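You operate a simulated robot arm through the tools that you are given. There is no shell and no other tool.

You are at the controls of a simulated robot arm. One attempt, no reset.

JOB
Wipe the oily patch on the red 8 LB ball, then sand that patch matt.
Fine: wipe the oil with the yellow ball cloth, or it packs the pad; damp the grey ROUGH pad in the water dish so that no dust flies and sand where the oil was; dry the drops on top with the same cloth; pad and cloth go back. Drop, tip or break nothing, pinch no finger, and leave the ball in its ring.

Only the result counts: the job must be done as asked and must still hold three seconds after the hand-in. Knocking over, shifting, dropping, spilling or breaking anything else fails it. Flat cloth is picked up by pressing the open fingertips on it (5 to 10 N) and closing them slowly along it; thin cloth reads only 2 to 8 mm in the jaws.

ROBOT AND FRAMES
A 7-joint arm with a fingered hand, fixed in place. Base frame: the origin is on the floor under the middle of its stand, x ahead of it, y to its left, z up; the work surface is at about z = 780. Units: mm, degrees, N and s.
With the tool pointing down near the work surface it reaches from about 200 to 800 mm from the base axis. Its first joint turns from -166.0 to 166.0 degrees. Payload 4.9 kg.
The TCP is the grasp point between the finger pads, 32 mm short of the fingertips. In the tool frame z runs along the fingers and y along their closing line. The gripper opens to 192 mm; its body begins 89 mm behind the TCP. The gripper is a hand of 3 fingers: y runs from the thumb to the fingers, the wrist lies at [0, 0, -267] in the tool frame, and closing takes about 1.5 s.
Orientation is that of the tool frame in the base frame, as a unit quaternion [x, y, z, w]. With the fingers straight down and closing along the base's y, the tool's x points along the base's -x, its y along +y and its z along -z.

CONTROLS
- The arm moves only by the tool move_arm. Its argument "increments" is one flat list of numbers, 6 for each row, row after row: the turn, a rotation vector about the tool's x, y, z in degrees, then the shift along the tool's x, y, z in mm. In form: [ax, ay, az, tx, ty, tz, ax, ay, az, tx, ty, tz, ...]. A call has 1 to 20 rows; each row shifts and turns the commanded pose from where the row before left it, along the tool's axes as they then stand. "grip" is the opening, from 0 (shut) to 1 (fully open), set as the call begins (left out, the last holds). A row lasts 0.2 s, in which the tool goes at most 50 mm and 8.6 degrees; a call with a longer step from one row to the next is refused whole, and so is a gripper value outside its range. Where a pose cannot be reached the arm comes as near as it can. A force on the tool above 40 N (or 10 N above the force at the start of the call, whichever is more), or a blocked arm, ends the call early, and 0.2 s more pass. The fingers move at their own pace (about 153 mm/s each) and stop on an object; they squeeze with about 26 N. The grip force told is the motor's: it shows also when the fingers shut on nothing. Time passes only in rows, and 0.2 s behind the last, so rows that do not move let the fingers close. It gives the time, the measured TCP pose, the force on the tool (base axes), the opening and the grip force at its end, in the units of the frame above (readings bear some noise), with the torque about the TCP (base axes, N m) and any sound that the robot's microphone picked up, and new pictures: "show" is both (left out), scene, wrist or none.
- Cameras (640 x 400 px; columns grow to the right, rows downward): "scene" is fixed at [400.7, 649.7, 1547]; the picture's right is [-0.80, -0.60, 0.00], its down [-0.39, 0.52, -0.76] and it looks along [0.45, -0.61, -0.65] (base axes); focal length 214 px, centre (320, 200). "wrist" rides on the gripper at [80, -46, -113] in the tool frame; the picture's right is [0.50, 0.87, 0.00], its down [-0.67, 0.39, -0.63] and it looks along [-0.55, 0.32, 0.77] (tool axes); focal length 226 px, centre (320, 200). There is no depth. A picture from a camera that has moved, and an enlarged one, comes with that camera's place and axes in the base frame and with its lens.
- set_fingers(finger1, finger2, thumb_bend): sets how far each is bent, from 0 (flat) to 1 (curled in); at 0.3 the hand is open as for a grip, at 0.7 the pads meet at the TCP. One left out holds its place. A second passes; each finger stops where it meets its share of the squeeze, and holds until it gets a number again. A gripper value or a shape takes the hand back. It gives what a move gives, with no picture; readings hold the bend of each and the force on the fingers (four entries, about 0 where the hand has none), thumb and palm.
- grasp_type(shape): the hand has 3 fingers and takes this shape, open, in about a second: jaw (thumb against the fingers, like two jaws); tri (thumb and two fingers); tip (a fingertip pinch); poke (one finger out to press); point (the index stretched); flat (the hand flat); cup (the hand cupped); fist (a fist). The gripper value then closes the fingers along that shape, each until it touches; the sizes above hold for jaw. It gives what a move gives, with no picture.
- close_up(camera, box): a new picture of the part [left, top, right, bottom] of that camera's present view, enlarged. The clock stands still meanwhile.
- sign_off(): hands the job in; it is judged then, once.

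Nothing tells you positions but the pictures and the camera data. Unless the task says otherwise, let go and move clear before handing in.

The tools are called as name(argument=value, ...) on one line, values as JSON. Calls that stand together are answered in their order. move_arm: Moves the arm, as the interface text tells. Its arguments: {"type":"object","properties":{"increments":{"type":"array"},"grip":{"type":"number"},"show":{"type":"string","enum":["both","scene","wrist","none"]}},"required":["increments"]} The other tools are called the same way: grasp_type (shape) gives the hand a shape; set_fingers (finger1, finger2, thumb_bend) moves the fingers one by one; close_up (camera, box) takes an enlarged picture of a part of a camera's view; sign_off () hands the job in.

At the start:

```text
t: 0.0
tcp_pos: [463.4, -1.2, 1318.3]
orientation: [0.001, 1.0, 0.001, -0.001]
force: [0.6, 0.1, 0.1]
moment: [0.0, 0.0, 0.01]
grip_width: 192.1
grip_force: 0.0
shape: jaw
bend: [0.3, 0.3, 0.3]
finger forces: [0.0, 0.0, 0.0, 0.1, 0.0, 0.0]
```

scene: 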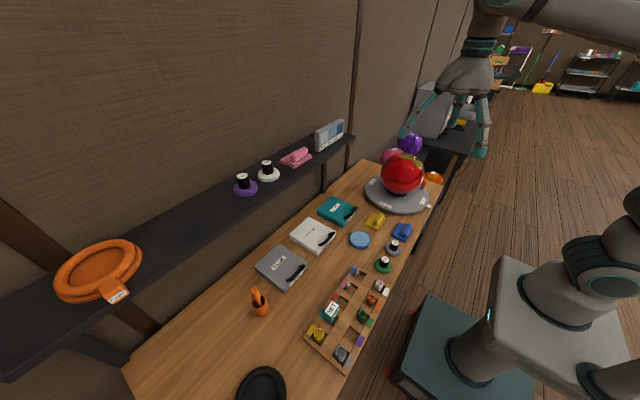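
wrist: 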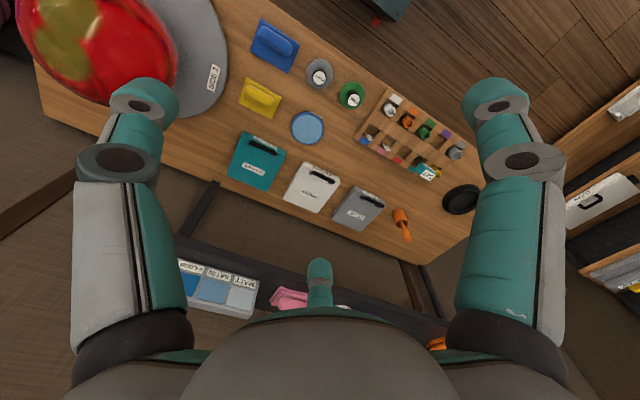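

I see a bench with a red ball in a grey ring, a yellow cloth, a blue cloth, a water dish, and three pads (teal, white, grey). First I take enlarged views to read the labels and locate everything.

close_up(camera="scene", box=[340, 130, 460, 225])

close_up(camera="scene", box=[240, 180, 420, 300])

close_up(camera="wrist", box=[0, 0, 240, 150])

close_up(camera="wrist", box=[220, 0, 480, 240])

```text
4.21 times, centred on (400, 178) of scene
camera zoom: at [400.7, 649.7, 1547.0], right [-0.8, -0.6, 0.0], down [-0.39, 0.52, -0.76], along [0.45, -0.61, -0.65], focal length 903 px, centre (-17, 295)
```

zoom: 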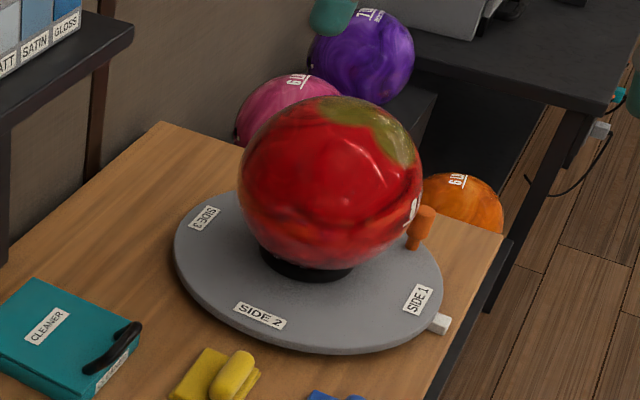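

```text
3.33 times, centred on (330, 240) of scene
camera zoom: at [400.7, 649.7, 1547.0], right [-0.8, -0.6, 0.0], down [-0.39, 0.52, -0.76], along [0.45, -0.61, -0.65], focal length 715 px, centre (287, 67)
```

zoom: 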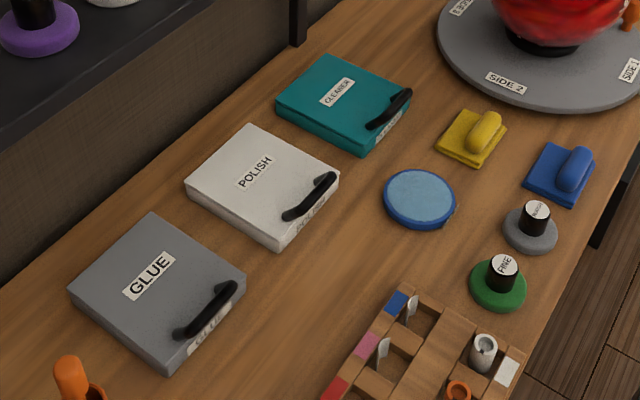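

```text
2.67 times, centred on (120, 75) of wrist
camera zoom: at [384.4, -47.3, 1430.2], right [-0.5, 0.87, 0.0], down [0.67, 0.39, 0.63], along [0.55, 0.32, -0.77], focal length 603 px, centre (853, 533)
```

zoom: 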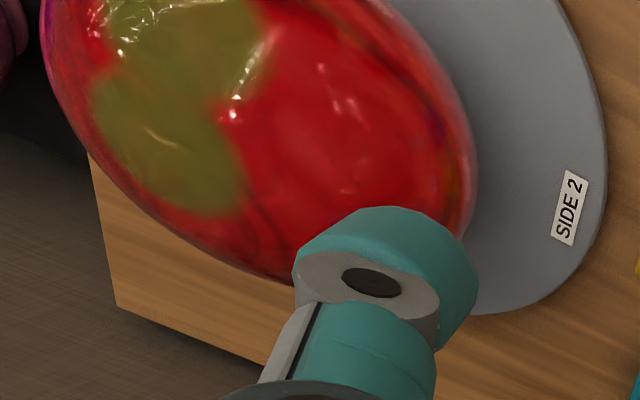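

```text
1.67 times, centred on (350, 120) of wrist
camera zoom: at [384.4, -47.3, 1430.2], right [-0.5, 0.87, 0.0], down [0.67, 0.39, 0.63], along [0.55, 0.32, -0.77], focal length 377 px, centre (270, 333)
```

zoom: 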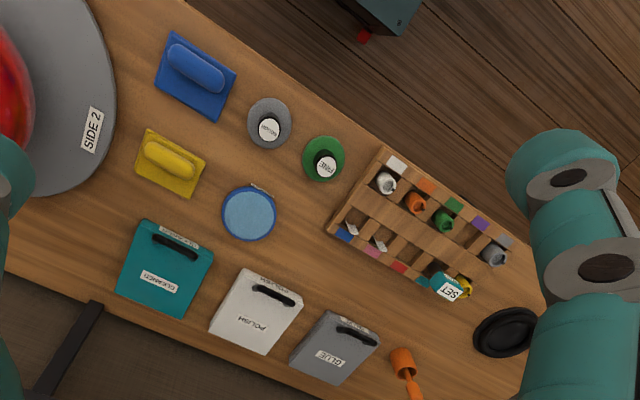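

I see the oily olive patch on top of the red ball, the yellow cloth near (615,-100), the ROUGH pad near (483,10), the dish near (626,50) and the ball near (622,-369). I move the hand to above the yellow cloth for a closer look.

move_arm(increments=[0, 0, 0, -15, -12.4, 30, 0, 0, 0, -15, -12.4, 30, 0, 0, 0, -15, -12.4, 30, 0, 0, 0, -15, -12.4, 30, 0, 0, 0, -15, -12.4, 30, 0, 0, 0, -15, -12.4, 30, 0, 0, 0, -15, -12.4, 30, 0, 0, 0, -15, -12.4, 30])

```text
t: 1.8
tcp_pos: [582.9, -103.3, 1079.8]
orientation: [0.0, 1.0, 0.0, 0.001]
force: [0.5, -0.3, 0.4]
moment: [-0.01, 0.04, 0.02]
grip_width: 191.9
grip_force: 0.0
shape: jaw
bend: [0.3, 0.3, 0.3]
finger forces: [0.0, 0.1, 0.0, 0.0, 0.0, 0.0]
camera wrist: at [503.0, -149.8, 1190.3], right [-0.5, 0.87, 0.0], down [0.67, 0.39, 0.63], along [0.55, 0.32, -0.77], focal length 226 px, centre (320, 200)
```

scene: 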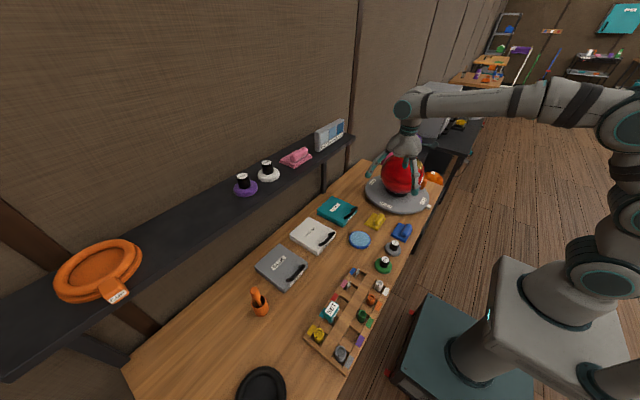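
wrist: 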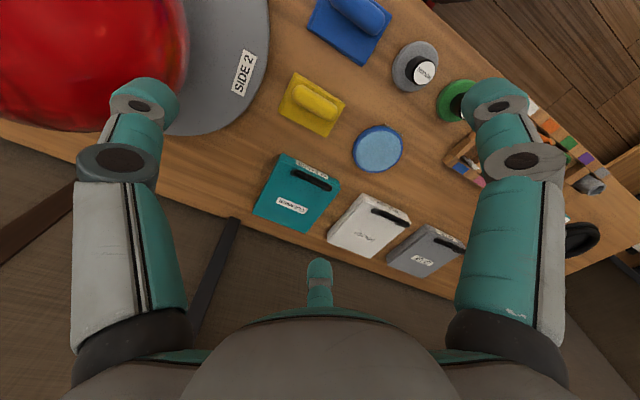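

The cloth looks like a folded yellow square with a rolled grip on top. I enlarge the cloth, the ball and the hand.

close_up(camera="wrist", box=[230, 50, 450, 190])

close_up(camera="scene", box=[350, 80, 470, 230])

close_up(camera="wrist", box=[0, 0, 640, 400])

```text
2.86 times, centred on (340, 120) of wrist
camera zoom: at [503.0, -149.8, 1190.3], right [-0.5, 0.87, 0.0], down [0.67, 0.39, 0.63], along [0.55, 0.32, -0.77], focal length 646 px, centre (263, 429)
```

zoom: 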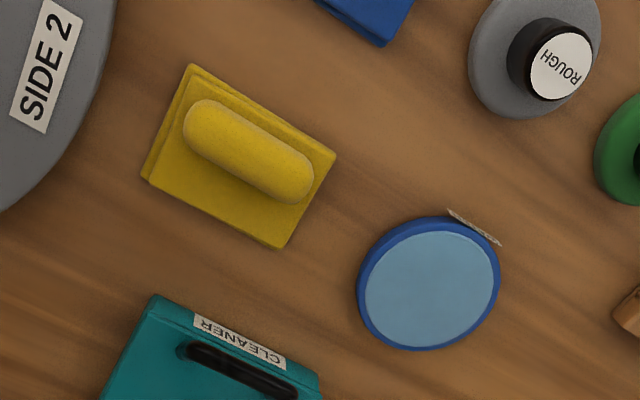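

```text
2.67 times, centred on (410, 155) of scene
camera zoom: at [400.7, 649.7, 1547.0], right [-0.8, -0.6, 0.0], down [-0.39, 0.52, -0.76], along [0.45, -0.61, -0.65], focal length 572 px, centre (80, 320)
```

zoom: 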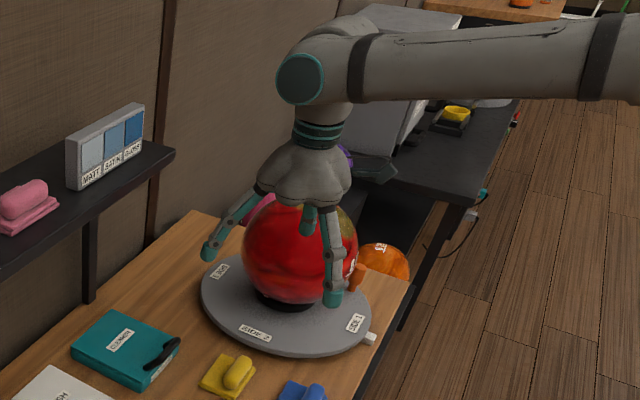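

```text
1.00 times, centred on (320, 200) of wrist (not enlarged: the box is as wide or as high as the picture)
camera zoom: at [503.0, -149.8, 1190.3], right [-0.5, 0.87, 0.0], down [0.67, 0.39, 0.63], along [0.55, 0.32, -0.77], focal length 226 px, centre (320, 200)
```

zoom: 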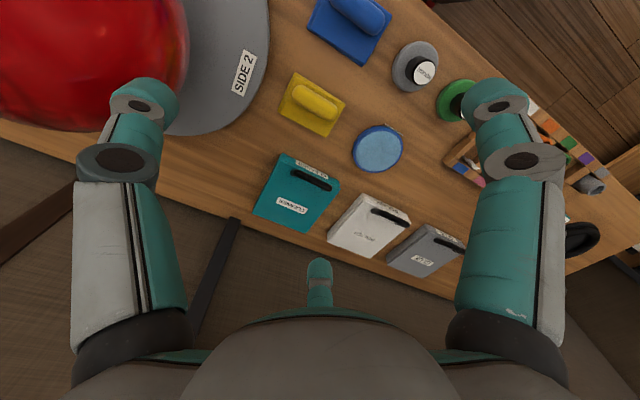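

I take the cloth's roll grip to lie along y at about (603,-101), 26 mm thick, on a 70 x 98 mm folded base. Next I look down on the ball to find the oil patch.

move_arm(increments=[0, 0, 0, 0, -20, -40, 0, 0, 0, 0, -30, -35, 0, 0, 0, 0, -40, -25, 0, 0, 0, 0, -45, -15, 0, 0, 0, 0, -45, -5, 0, 0, 0, 0, -45, 0])

```text
t: 3.2
tcp_pos: [586.0, -323.2, 1198.0]
orientation: [0.0, 1.0, 0.0, 0.001]
force: [0.5, -0.6, 1.1]
moment: [-0.04, 0.01, 0.0]
grip_width: 192.0
grip_force: 0.0
shape: jaw
bend: [0.3, 0.3, 0.3]
finger forces: [0.0, 0.0, 0.1, 0.0, 0.1, 0.0]
camera wrist: at [506.1, -370.6, 1309.9], right [-0.5, 0.87, 0.0], down [0.67, 0.39, 0.63], along [0.55, 0.32, -0.77], focal length 226 px, centre (320, 200)
```

scene: 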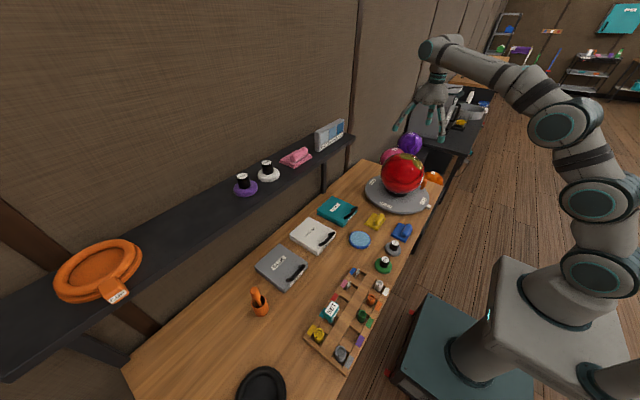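
wrist: 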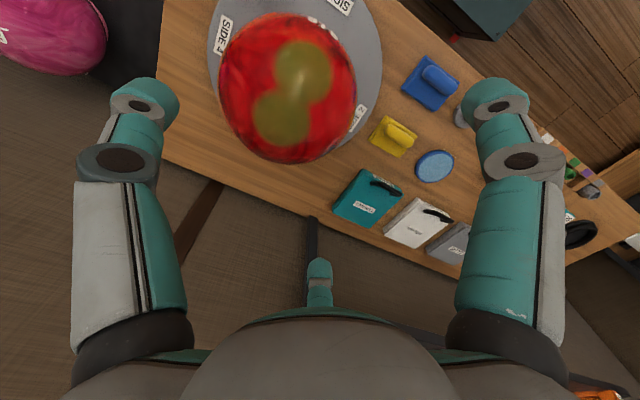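

close_up(camera="wrist", box=[190, 0, 400, 170])

close_up(camera="scene", box=[350, 130, 450, 220])

```text
2.35 times, centred on (295, 85) of wrist
camera zoom: at [506.1, -370.6, 1309.9], right [-0.5, 0.87, 0.0], down [0.67, 0.39, 0.63], along [0.55, 0.32, -0.77], focal length 532 px, centre (379, 471)
```

zoom: 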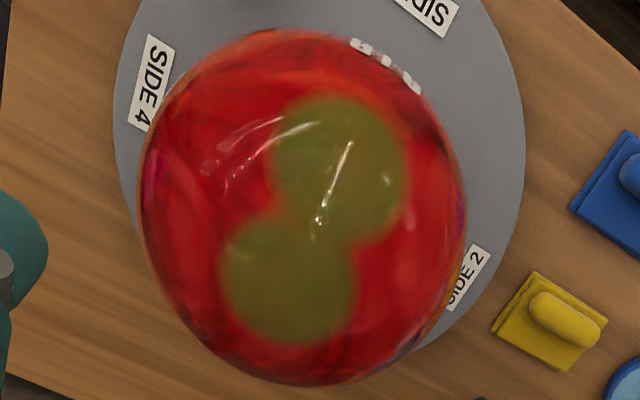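

```text
4.44 times, centred on (400, 175) of scene
camera zoom: at [400.7, 649.7, 1547.0], right [-0.8, -0.6, 0.0], down [-0.39, 0.52, -0.76], along [0.45, -0.61, -0.65], focal length 953 px, centre (-36, 311)
```

zoom: 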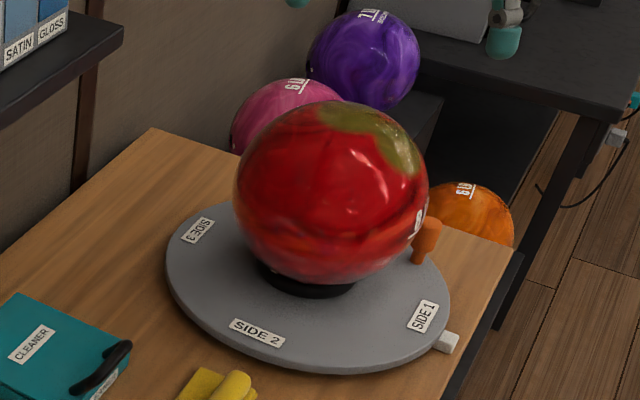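

The patch is two overlapping round blobs about 36 mm in radius: one at the very top of the ball near (615,-363,1023), one tilted about 34° toward the robot near (561,-363,1004). The ball centre is about (621,-360,915). I test here how the fingers close, before going for the cloth.

move_arm(increments=[0, 0, 0, 0, 0, 0, 0, 0, 0, 0, 0, 0, 0, 0, 0, 0, 0, 0, 0, 0, 0, 0, 0, 0, 0, 0, 0, 0, 0, 0], grip=0.3)

```text
t: 4.4
tcp_pos: [586.7, -323.1, 1198.3]
orientation: [0.0, 1.0, 0.0, 0.0]
force: [0.0, 0.4, 0.2]
moment: [-0.01, 0.0, -0.02]
grip_width: 57.8
grip_force: 0.0
shape: jaw
bend: [0.47, 0.47, 0.7]
finger forces: [0.1, 0.0, 0.0, 0.0, 0.1, 0.0]
camera wrist: at [506.2, -370.2, 1309.2], right [-0.5, 0.87, 0.0], down [0.67, 0.39, 0.63], along [0.55, 0.32, -0.77], focal length 226 px, centre (320, 200)
```

scene: 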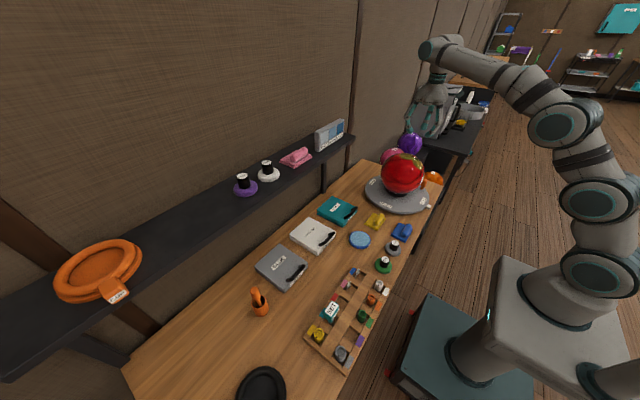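
wrist: 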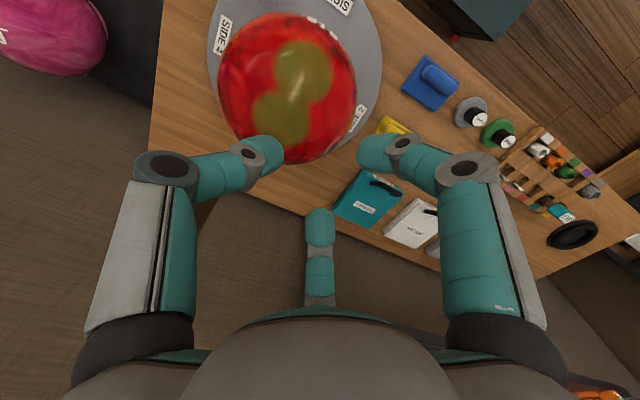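

The three fingers close evenly toward the grasp point, so thumb against two fingers across the roll will do. I go over the yellow cloth and turn the hand 90° to close across the roll.

move_arm(increments=[0, 0, 0, -3.3, 44.4, 0, 0, 0, 0, -3.3, 44.4, 0, 0, 0, 0, -3.3, 44.4, 0, 0, 0, 0, -3.3, 44.4, 0, 0, 0, 0, -3.3, 44.4, 0, 0, 0, 0, 0, 0, 45, 0, 0, 0, 0, 0, 45, 0, 0, 0, 0, 0, 45, 0, 0, 0, 0, 0, 45, 0, 0, 8.18, 0, 0, 0, 0, 0, 8.18, 0, 0, 0, 0, 0, 8.18, 0, 0, 0, 0, 0, 8.18, 0, 0, 0, 0, 0, 8.18, 0, 0, 0, 0, 0, 8.18, 0, 0, 0, 0, 0, 8.18, 0, 0, 0, 0, 0, 8.18, 0, 0, 0, 0, 0, 8.18, 0, 0, 0, 0, 0, 8.18, 0, 0, 0, 0, 0, 8.2, 0, 0, 0], grip=0.5)

```text
t: 8.6
tcp_pos: [602.5, -101.6, 1021.0]
orientation: [0.707, 0.707, 0.0, 0.0]
force: [-0.5, -0.4, 0.0]
moment: [0.02, 0.01, 0.0]
grip_width: 95.9
grip_force: 0.0
shape: jaw
bend: [0.37, 0.37, 0.7]
finger forces: [0.1, 0.1, 0.0, 0.0, 0.1, 0.0]
camera wrist: at [555.6, -22.9, 1131.3], right [0.87, 0.5, 0.0], down [0.39, -0.67, 0.63], along [0.32, -0.55, -0.78], focal length 226 px, centre (320, 200)
```

scene: 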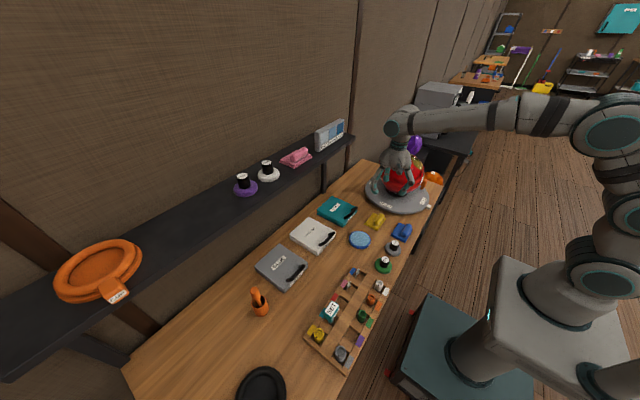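
wrist: 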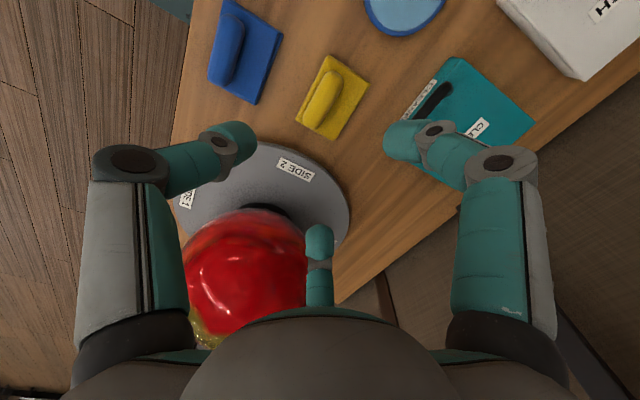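

The hand is turned; the roll now lies across the closing line. I zoom in to fix the roll's exact place.

close_up(camera="wrist", box=[270, 30, 400, 160])

close_up(camera="scene", box=[345, 200, 425, 260])

```text
3.08 times, centred on (335, 95) of wrist
camera zoom: at [555.6, -22.9, 1131.3], right [0.87, 0.5, 0.0], down [0.39, -0.67, 0.63], along [0.32, -0.55, -0.78], focal length 696 px, centre (274, 523)
```

zoom: 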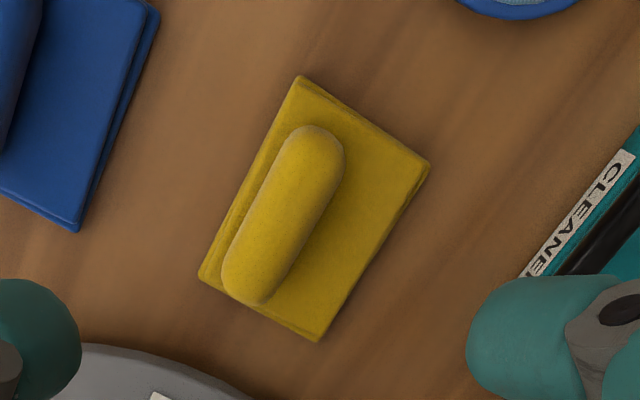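

```text
6.67 times, centred on (385, 230) of scene
camera zoom: at [400.7, 649.7, 1547.0], right [-0.8, -0.6, 0.0], down [-0.39, 0.52, -0.76], along [0.45, -0.61, -0.65], focal length 1430 px, centre (-113, 0)
```

zoom: 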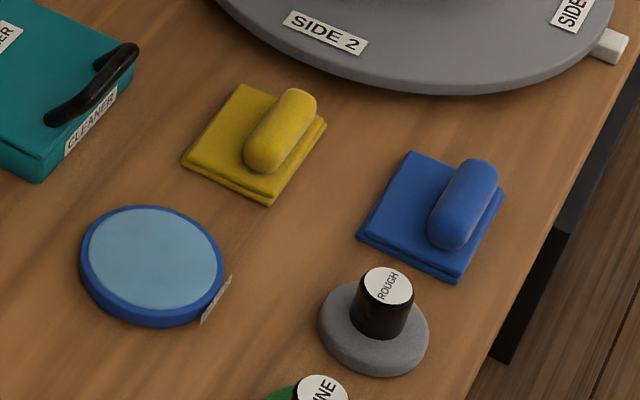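

The roll's centre is at about (604,-101,800) and the cloth base spans about x 584–652, y -145 to -50. I lower to just above it.

move_arm(increments=[0, 0, 0, 0, 1.5, 45, 0, 0, 0, 0, 0, 45, 0, 0, 0, 0, 0, 45, 0, 0, 0, 0, 0, 42])

close_up(camera="scene", box=[335, 170, 435, 250])

close_up(camera="wrist", box=[180, 60, 460, 260])

```text
t: 9.6
tcp_pos: [603.7, -104.8, 845.5]
orientation: [0.707, 0.707, 0.001, 0.001]
force: [1.0, -0.1, 1.1]
moment: [-0.02, 0.05, 0.02]
grip_width: 95.7
grip_force: 0.0
shape: jaw
bend: [0.37, 0.37, 0.7]
finger forces: [0.0, 0.0, 0.1, 0.1, 0.0, 0.0]
camera wrist: at [555.7, -25.9, 956.4], right [0.87, 0.5, 0.0], down [0.39, -0.67, 0.63], along [0.32, -0.55, -0.77], focal length 226 px, centre (320, 200)
```

scene: 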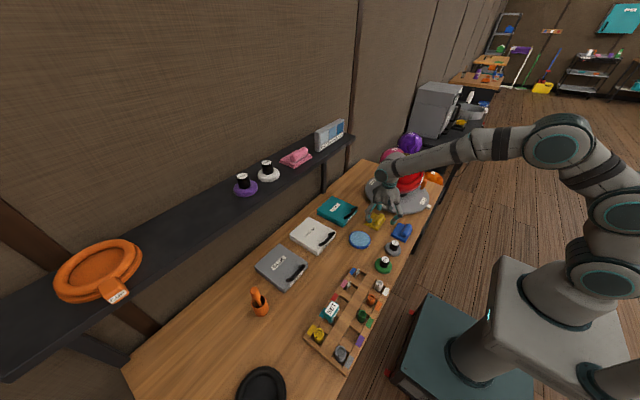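
wrist: 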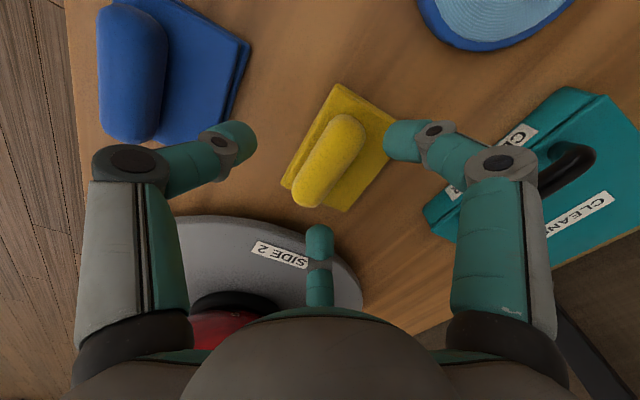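

```text
5.00 times, centred on (385, 210) of scene
camera zoom: at [400.7, 649.7, 1547.0], right [-0.8, -0.6, 0.0], down [-0.39, 0.52, -0.76], along [0.45, -0.61, -0.65], focal length 1072 px, centre (-5, 150)
```

zoom: 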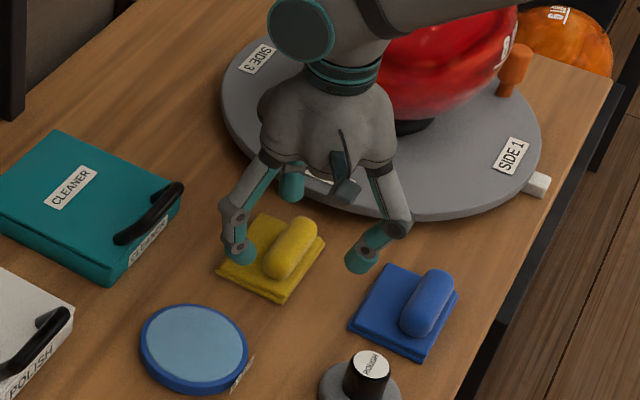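

```text
2.00 times, centred on (320, 160) of wrist
camera zoom: at [555.7, -25.9, 956.4], right [0.87, 0.5, 0.0], down [0.39, -0.67, 0.63], along [0.32, -0.55, -0.77], focal length 452 px, centre (320, 280)
```

zoom: 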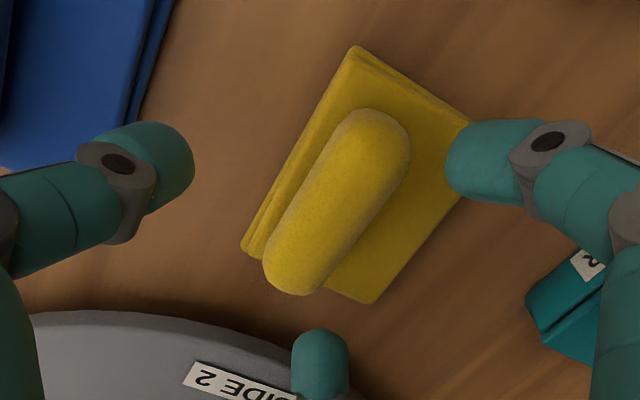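

The hand is centred within a few mm. I lower another 15 mm so the fingertips sit just above the cloth base, and then close on the roll.

move_arm(increments=[0, 0, 0, 3, 1.5, 8, 0, 0, 0, 0, 0, 7, 0, 0, 0, 0, 0, 0], show="none")

close_up(camera="scene", box=[345, 190, 425, 250])

close_up(camera="wrist", box=[180, 60, 460, 260])

```text
t: 10.4
tcp_pos: [602.7, -99.9, 827.7]
orientation: [0.707, 0.707, 0.001, 0.001]
force: [0.5, -0.2, 0.3]
moment: [-0.01, 0.0, -0.01]
grip_width: 95.8
grip_force: 0.0
shape: jaw
bend: [0.37, 0.37, 0.7]
finger forces: [0.0, 0.0, 0.1, 0.0, 0.1, 0.0]
```

```text
6.67 times, centred on (385, 220) of scene
camera zoom: at [400.7, 649.7, 1547.0], right [-0.8, -0.6, 0.0], down [-0.39, 0.52, -0.76], along [0.45, -0.61, -0.65], focal length 1430 px, centre (-113, 67)
```

zoom: 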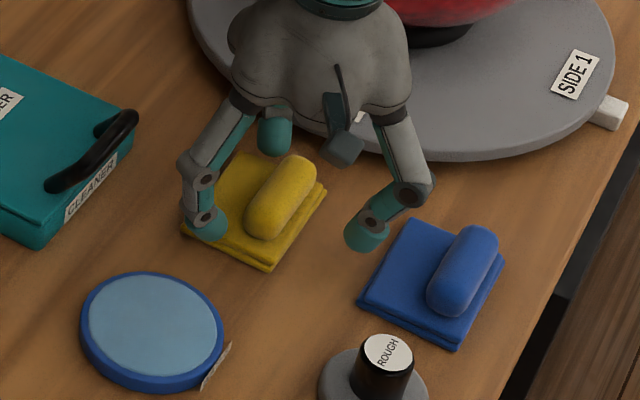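

```text
2.00 times, centred on (320, 160) of wrist
camera zoom: at [556.5, -21.2, 938.8], right [0.87, 0.5, 0.0], down [0.39, -0.67, 0.63], along [0.32, -0.55, -0.78], focal length 452 px, centre (320, 280)
```

zoom: 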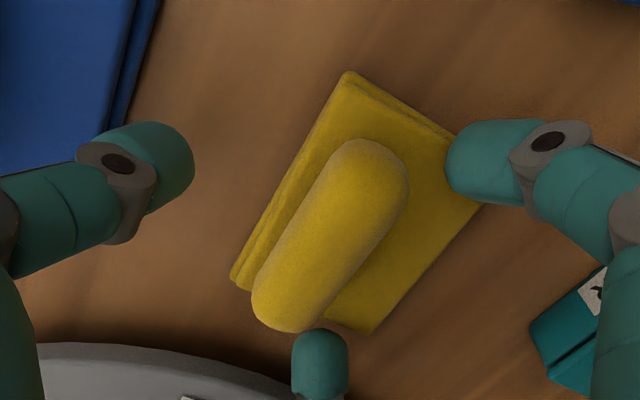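

The fingertips straddle the roll with the cloth base just below them. I close slowly onto it.

move_arm(increments=[0, 0, 0, 0, 1, 2, 0, 0, 0, 0, 0, 0, 0, 0, 0, 0, 0, 0], grip=0.24, show="none")

close_up(camera="scene", box=[345, 190, 425, 250])

close_up(camera="wrist", box=[180, 60, 460, 260])

```text
t: 11.2
tcp_pos: [605.2, -100.3, 827.4]
orientation: [0.707, 0.707, 0.001, 0.001]
force: [1.7, -0.9, 10.6]
moment: [-0.08, -0.15, 0.0]
grip_width: 47.2
grip_force: 0.1
shape: jaw
bend: [0.78, 0.78, 0.7]
finger forces: [4.7, 6.6, 0.0, 0.0, 0.0, 0.0]
```

```text
6.67 times, centred on (385, 220) of scene
camera zoom: at [400.7, 649.7, 1547.0], right [-0.8, -0.6, 0.0], down [-0.39, 0.52, -0.76], along [0.45, -0.61, -0.65], focal length 1430 px, centre (-113, 67)
```

zoom: 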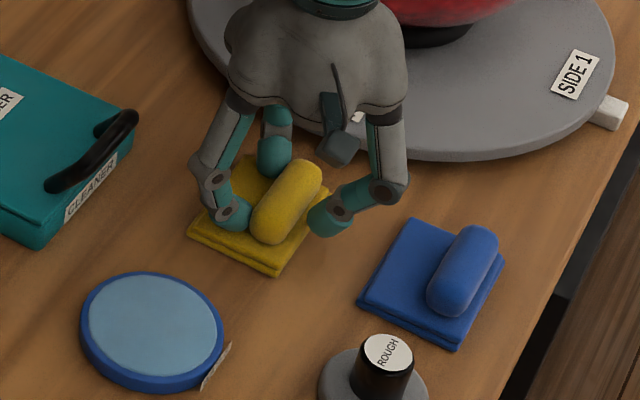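

```text
2.00 times, centred on (320, 160) of wrist
camera zoom: at [558.7, -20.9, 938.2], right [0.87, 0.5, 0.0], down [0.39, -0.67, 0.63], along [0.32, -0.55, -0.77], focal length 452 px, centre (320, 280)
```

zoom: 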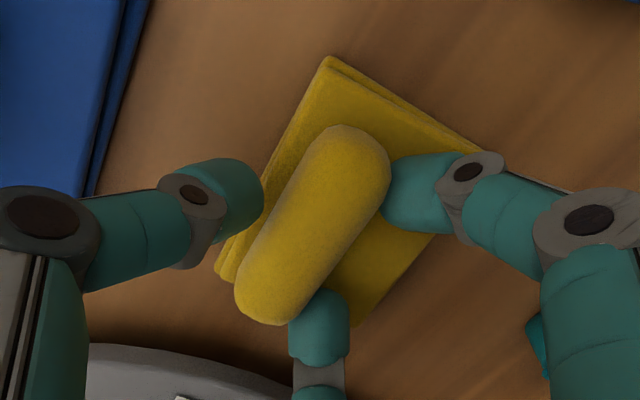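

The two fingers touch and press on the cloth base a little (10 N), so I lift a few millimetres and then close fully on the roll.

move_arm(increments=[0, 0, 0, 0, 0, -2, 0, 0, 0, 0, 0, -2, 0, 0, 0, 0, 0, 0], show="none")

move_arm(increments=[0, 0, 0, 0, 0, 0, 0, 0, 0, 0, 0, 0, 0, 0, 0, 0, 0, 0, 0, 0, 0, 0, 0, 0, 0, 0, 0, 0, 0, 0, 0, 0, 0, 0, 0, 0], grip=0.0)

close_up(camera="scene", box=[345, 190, 425, 250])

close_up(camera="wrist", box=[180, 60, 460, 260])

```text
t: 12.0
tcp_pos: [604.8, -99.1, 829.6]
orientation: [0.707, 0.707, -0.001, 0.0]
force: [-0.2, 0.2, -0.2]
moment: [0.01, 0.0, -0.02]
grip_width: 46.5
grip_force: 0.1
shape: jaw
bend: [0.78, 0.78, 0.7]
finger forces: [0.1, 0.0, 0.0, 0.0, 0.1, 0.0]
```

```text
t: 13.4
tcp_pos: [605.1, -99.9, 830.5]
orientation: [0.707, 0.707, 0.001, 0.0]
force: [-0.1, 0.2, -0.7]
moment: [-0.02, 0.01, -0.01]
grip_width: 30.2
grip_force: 26.0
shape: jaw
bend: [0.78, 0.78, 0.7]
finger forces: [17.4, 17.4, 0.1, 0.1, 27.9, 0.0]
camera wrist: at [558.5, -20.9, 941.4], right [0.87, 0.5, 0.0], down [0.39, -0.67, 0.63], along [0.32, -0.55, -0.78], focal length 226 px, centre (320, 200)
```

scene: 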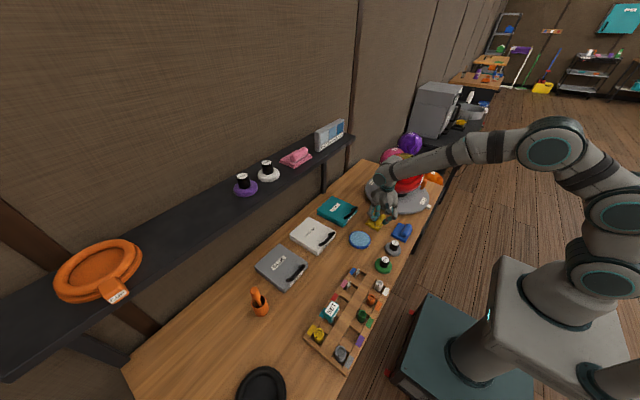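
wrist: 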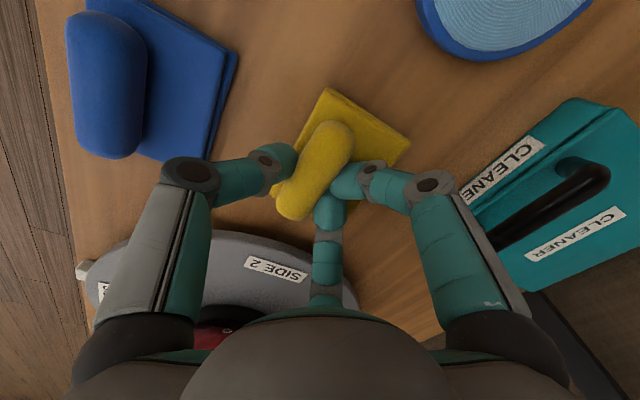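

```text
6.67 times, centred on (385, 220) of scene
camera zoom: at [400.7, 649.7, 1547.0], right [-0.8, -0.6, 0.0], down [-0.39, 0.52, -0.76], along [0.45, -0.61, -0.65], focal length 1430 px, centre (-113, 67)
```

zoom: 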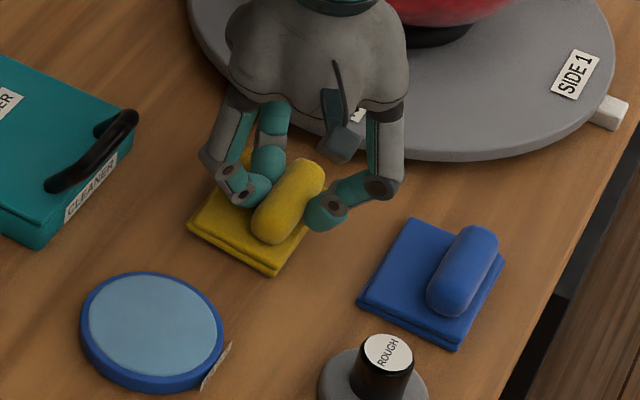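

```text
2.00 times, centred on (320, 160) of wrist
camera zoom: at [558.5, -20.9, 941.4], right [0.87, 0.5, 0.0], down [0.39, -0.67, 0.63], along [0.32, -0.55, -0.78], focal length 452 px, centre (320, 280)
```

zoom: 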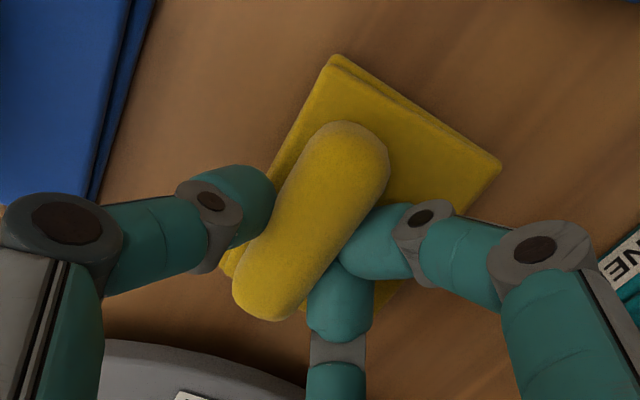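

The roll is held at 30 mm with 26 N. I lift the cloth straight up and check that it comes along.

move_arm(increments=[0, 0, 0, 0, 0, -5, 0, 0, 0, 0, 0, -15, 0, 0, 0, 0, 0, -30, 0, 0, 0, 0, 0, -40, 0, 0, 0, 0, 0, 0])

close_up(camera="scene", box=[345, 160, 425, 240])

close_up(camera="wrist", box=[180, 60, 460, 260])

```text
t: 14.6
tcp_pos: [605.7, -98.1, 920.7]
orientation: [0.708, 0.707, -0.001, 0.001]
force: [0.1, -0.5, -0.8]
moment: [0.04, -0.01, 0.01]
grip_width: 30.3
grip_force: 25.9
shape: jaw
bend: [0.78, 0.78, 0.7]
finger forces: [17.5, 17.5, 0.0, 0.0, 27.9, 0.0]
camera wrist: at [559.0, -18.5, 1030.4], right [0.87, 0.5, 0.0], down [0.39, -0.67, 0.63], along [0.32, -0.55, -0.78], focal length 226 px, centre (320, 200)
```

scene: 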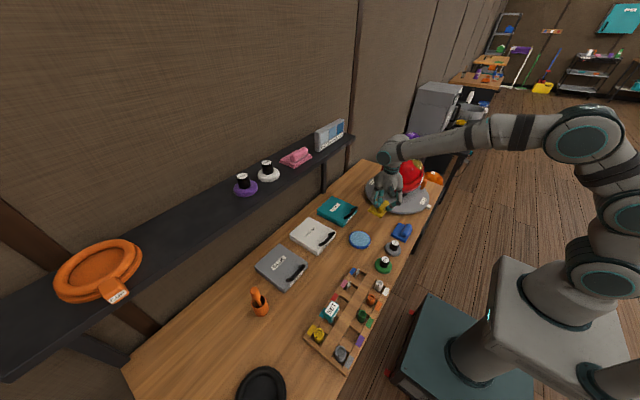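
wrist: 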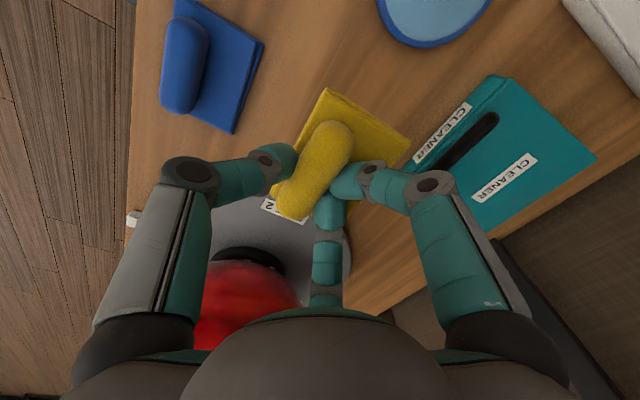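

```text
5.00 times, centred on (385, 200) of scene
camera zoom: at [400.7, 649.7, 1547.0], right [-0.8, -0.6, 0.0], down [-0.39, 0.52, -0.76], along [0.45, -0.61, -0.65], focal length 1072 px, centre (-5, 200)
```

zoom: 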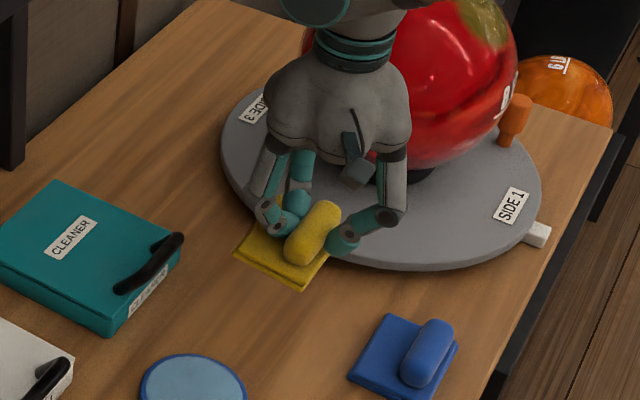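

```text
2.00 times, centred on (320, 160) of wrist
camera zoom: at [559.0, -18.5, 1030.4], right [0.87, 0.5, 0.0], down [0.39, -0.67, 0.63], along [0.32, -0.55, -0.78], focal length 452 px, centre (320, 280)
```

zoom: 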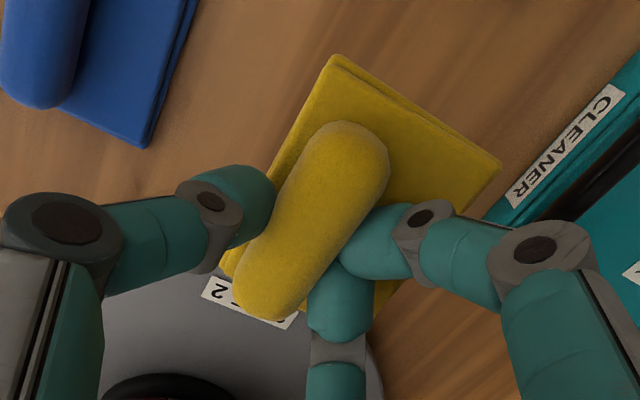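

The cloth is held firmly. I lift it clear and carry it above the ball's top.

move_arm(increments=[0, 0, 0, 0, 0, -45, 0, 0, 0, 0, 0, -48, 0, 0, 0, 0, 0, -48, 0, 0, 0, 0, 0, -49, 0, 0, 0, -40, 2, 0, 0, 0, 0, -45, 2, 0, 0, 0, 0, -45, 2, 0, 0, 0, 0, -45, 1, 0, 0, 0, 0, -45, 0, 0, 0, 0, 0, -43, 0, 0, 0, 0, 0, 0, 0, 0])

close_up(camera="wrist", box=[160, 40, 480, 260])

close_up(camera="scene", box=[350, 100, 450, 220])

```text
t: 17.0
tcp_pos: [612.7, -365.3, 1106.0]
orientation: [0.707, 0.707, 0.0, -0.001]
force: [-0.2, -0.1, -0.4]
moment: [0.0, 0.02, 0.0]
grip_width: 29.9
grip_force: 26.2
shape: jaw
bend: [0.78, 0.78, 0.7]
finger forces: [17.8, 17.9, 0.0, 0.0, 27.6, 0.0]
camera wrist: at [565.6, -286.0, 1217.4], right [0.87, 0.5, 0.0], down [0.39, -0.67, 0.63], along [0.32, -0.55, -0.78], focal length 226 px, centre (320, 200)
```

scene: 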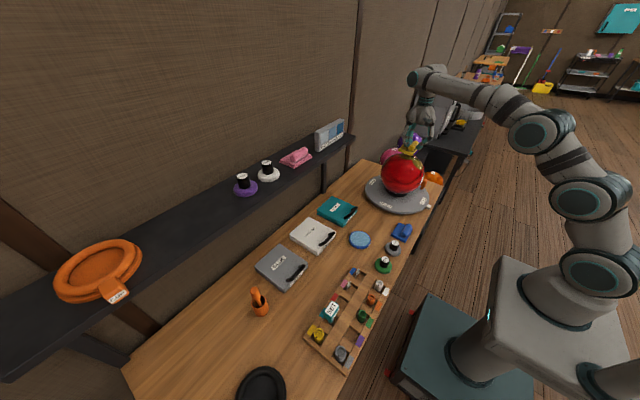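
wrist: 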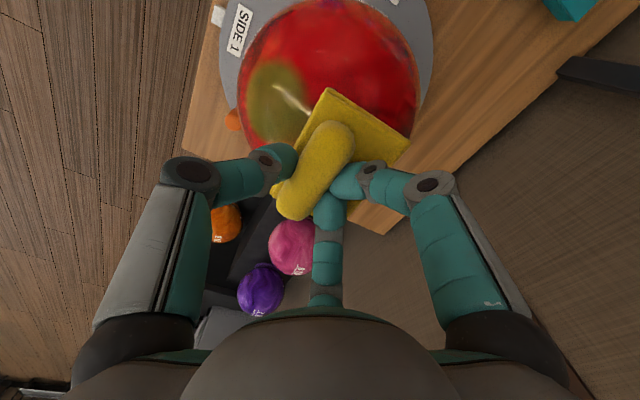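

```text
1.82 times, centred on (320, 150) of wrist
camera zoom: at [565.6, -286.0, 1217.4], right [0.87, 0.5, 0.0], down [0.39, -0.67, 0.63], along [0.32, -0.55, -0.78], focal length 411 px, centre (320, 291)
```

zoom: 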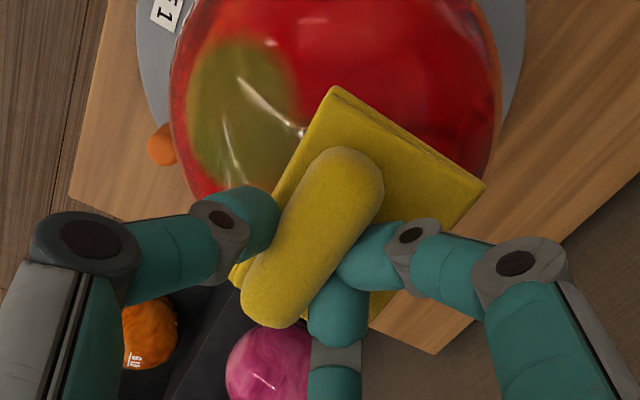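

```text
3.33 times, centred on (400, 160) of scene
camera zoom: at [400.7, 649.7, 1547.0], right [-0.8, -0.6, 0.0], down [-0.39, 0.52, -0.76], along [0.45, -0.61, -0.65], focal length 715 px, centre (53, 333)
```

zoom: 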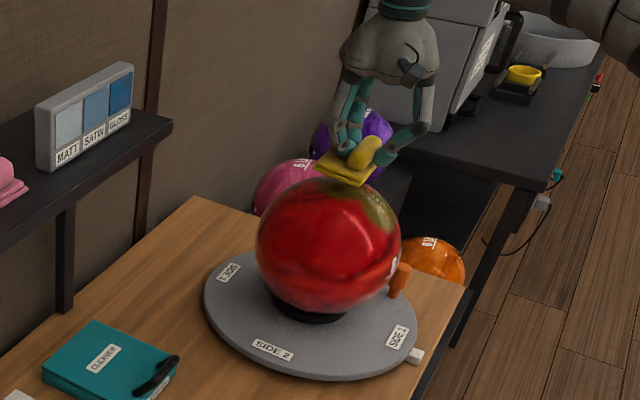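

The cloth is centred about 33 mm above the top blob. I lower it gently until it touches the ball.

move_arm(increments=[0, 0, 0, 0, 0, 14, 0, 0, 0, 0, 0, 12, 0, 0, 0, 0, 0, 2, 0, 0, 0, 0, 0, 2, 0, 0, 0, 0, 0, 0], show="none")

```text
t: 18.2
tcp_pos: [611.8, -365.0, 1078.9]
orientation: [0.707, 0.707, 0.0, 0.001]
force: [-3.3, -0.6, 9.5]
moment: [0.03, 0.19, 0.02]
grip_width: 30.5
grip_force: 26.2
shape: jaw
bend: [0.78, 0.78, 0.7]
finger forces: [19.4, 18.3, 0.1, 0.0, 30.0, 0.0]
```

The cloth presses on the top of the ball with about 9.5 N. I now stroke it around the ball's curve: first slightly away from me, then down the near side over both blobs.

move_arm(increments=[5, 0, 0, 0, 14.03, 0.6, 5, 0, 0, 0, 14.03, 0.6], show="none")

move_arm(increments=[-5, 0, 0, 0, -14.03, 0.6, -5, 0, 0, 0, -14.03, 0.6, -5, 0, 0, 0, -14.03, 0.6, -5, 0, 0, 0, -14.03, 0.6])

close_up(camera="wrist", box=[160, 40, 480, 260])

```text
t: 18.8
tcp_pos: [629.1, -358.7, 1073.8]
orientation: [0.705, 0.705, -0.061, -0.057]
force: [4.6, -0.9, 20.8]
moment: [-0.07, -0.1, 0.01]
grip_width: 31.4
grip_force: 25.9
shape: jaw
bend: [0.79, 0.79, 0.69]
finger forces: [0.0, 0.0, 0.0, 0.1, 31.8, 0.0]
out of reach, approached as far as the arm can: row 2
```

```text
t: 19.1
tcp_pos: [625.5, -358.7, 1074.9]
orientation: [0.706, 0.706, -0.048, -0.041]
force: [1.6, -2.4, 10.9]
moment: [-0.05, -0.03, 0.0]
grip_width: 30.4
grip_force: 26.2
shape: jaw
bend: [0.78, 0.79, 0.7]
finger forces: [0.0, 0.0, 0.0, 0.0, 30.9, 0.1]
stopped in row 1: the force on the tool passed its limit at 57 N (the readings are from after the stop); the commanded pose is now the measured one
camera wrist: at [594.2, -278.6, 1190.2], right [0.86, 0.5, -0.11], down [0.47, -0.67, 0.58], along [0.22, -0.55, -0.8], focal length 226 px, centre (320, 200)
```

scene: 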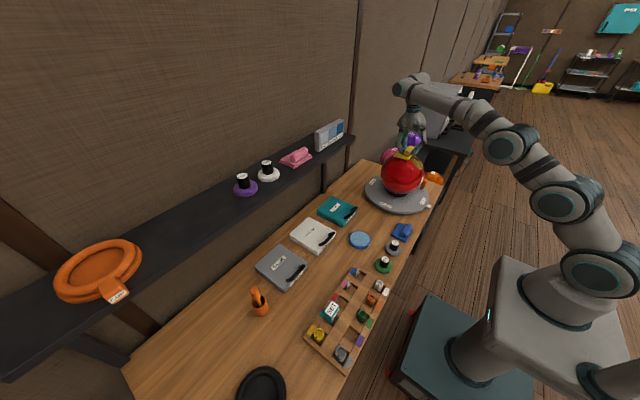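
wrist: 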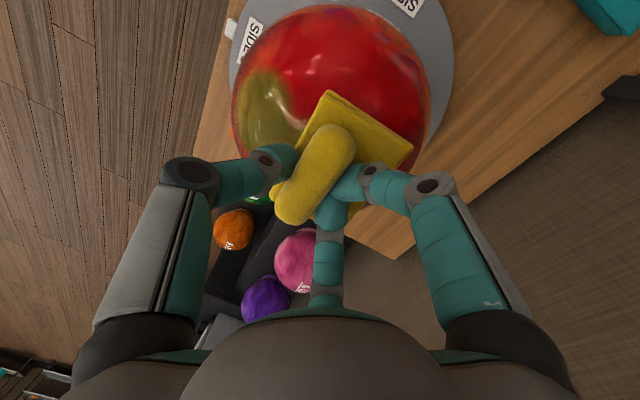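

```text
1.82 times, centred on (320, 150) of wrist
camera zoom: at [594.2, -278.6, 1190.2], right [0.86, 0.5, -0.11], down [0.47, -0.67, 0.58], along [0.22, -0.55, -0.8], focal length 411 px, centre (320, 291)
```

zoom: 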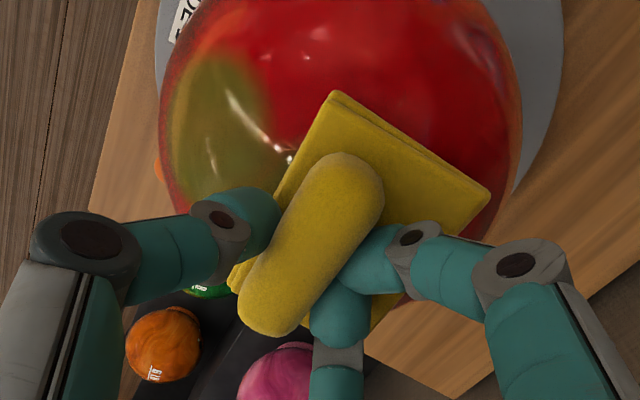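

The far tilt was out of reach and the press spiked, so I back off a little, and check the grip and the ball.

move_arm(increments=[0, 0, 0, 0, 0, -10, 0, 0, 0, 0, 0, -15, 0, 0, 0, 0, 0, 0])

close_up(camera="wrist", box=[160, 40, 480, 260])

close_up(camera="scene", box=[350, 100, 450, 220])

```text
t: 19.9
tcp_pos: [629.4, -358.6, 1095.5]
orientation: [0.705, 0.706, -0.047, -0.044]
force: [0.2, 0.0, 0.6]
moment: [0.0, 0.01, 0.03]
grip_width: 30.4
grip_force: 26.1
shape: jaw
bend: [0.78, 0.78, 0.7]
finger forces: [0.0, 0.0, 0.0, 0.0, 28.6, 0.0]
camera wrist: at [597.6, -279.0, 1211.9], right [0.86, 0.5, -0.11], down [0.47, -0.67, 0.58], along [0.21, -0.55, -0.81], focal length 226 px, centre (320, 200)
```

scene: 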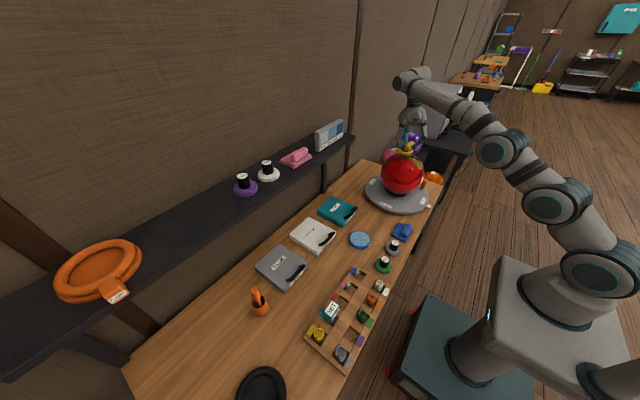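
wrist: 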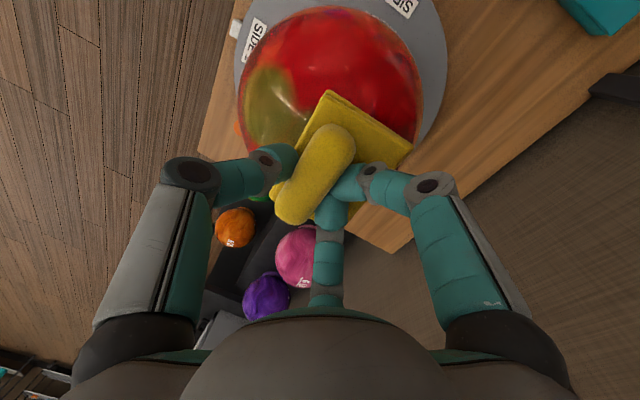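

```text
1.82 times, centred on (320, 150) of wrist
camera zoom: at [597.6, -279.0, 1211.9], right [0.86, 0.5, -0.11], down [0.47, -0.67, 0.58], along [0.21, -0.55, -0.81], focal length 411 px, centre (320, 291)
```

zoom: 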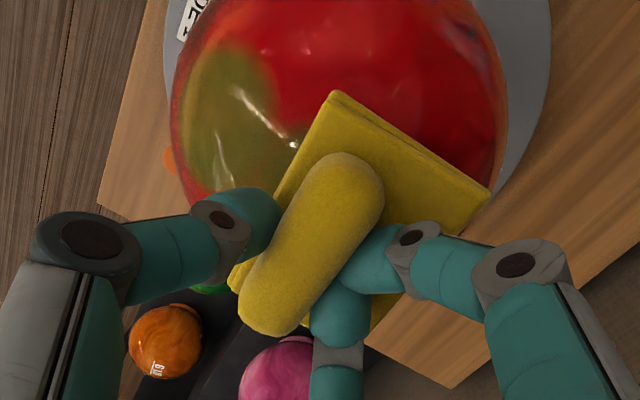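

```text
3.33 times, centred on (400, 160) of scene
camera zoom: at [400.7, 649.7, 1547.0], right [-0.8, -0.6, 0.0], down [-0.39, 0.52, -0.76], along [0.45, -0.61, -0.65], focal length 715 px, centre (53, 333)
```

zoom: 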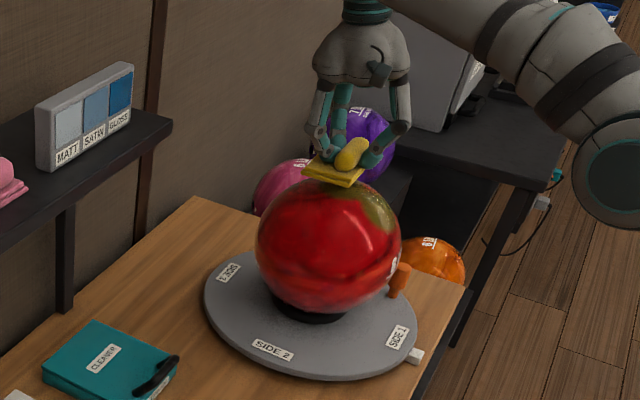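

The cloth still sits the same in the grip and nothing moved. I set the hand upright again above the top and then approach gently, staying out of the far tilt.

move_arm(increments=[-3.7, 0, 0, -1.5, -8, 0, -3.7, 0, 0, -1.5, -8, 0, 0, 0, 0, 0, 0, 0], show="none")

```text
t: 20.7
tcp_pos: [613.8, -361.0, 1098.9]
orientation: [0.706, 0.708, -0.003, 0.002]
force: [-1.1, 0.1, -0.5]
moment: [0.01, 0.02, 0.0]
grip_width: 29.9
grip_force: 25.9
shape: jaw
bend: [0.78, 0.78, 0.7]
finger forces: [0.1, 0.0, 0.1, 0.0, 28.2, 0.0]
```

move_arm(increments=[0, 0, 0, 0, 0, 10, 0, 0, 0, 0, 0, 6, 0, 0, 0, 0, 0, 2, 0, 0, 0, 0, 0, 2, 0, 0, 0, 0, 0, 1, 0, 0, 0, 0, 0, 0], show="none")

```text
t: 22.1
tcp_pos: [611.8, -362.4, 1077.8]
orientation: [0.707, 0.708, -0.002, 0.002]
force: [1.2, 0.7, 0.2]
moment: [0.01, 0.0, 0.01]
grip_width: 30.0
grip_force: 25.9
shape: jaw
bend: [0.78, 0.78, 0.7]
finger forces: [0.0, 0.1, 0.1, 0.0, 28.2, 0.1]
```

No touch yet, so I go down a bit more in small steps.

move_arm(increments=[0, 0, 0, 0, 0, 1.5, 0, 0, 0, 0, 0, 1.5, 0, 0, 0, 0, 0, 0], show="none")

```text
t: 22.9
tcp_pos: [612.6, -361.3, 1074.5]
orientation: [0.707, 0.707, -0.002, 0.003]
force: [-1.0, 0.5, 5.7]
moment: [0.06, 0.05, -0.01]
grip_width: 30.5
grip_force: 26.7
shape: jaw
bend: [0.78, 0.78, 0.7]
finger forces: [0.0, 0.0, 0.0, 0.1, 30.2, 0.1]
```

Now about 6 N of contact. I stroke down the near side in short steps around the ball's centre.

move_arm(increments=[-4, 0, 0, 0, -11.1, 0.97, -4, 0, 0, 0, -11.1, 0.97, -4, 0, 0, 0, -11.1, 0.97, -4, 0, 0, 0, -11.1, 0.97], show="none")

```text
t: 23.9
tcp_pos: [569.4, -361.0, 1065.1]
orientation: [0.7, 0.701, 0.096, 0.1]
force: [-3.8, 1.6, 9.9]
moment: [0.09, 0.07, 0.0]
grip_width: 30.2
grip_force: 26.1
shape: jaw
bend: [0.78, 0.78, 0.7]
finger forces: [0.1, 0.1, 0.1, 0.0, 32.7, 0.0]
```

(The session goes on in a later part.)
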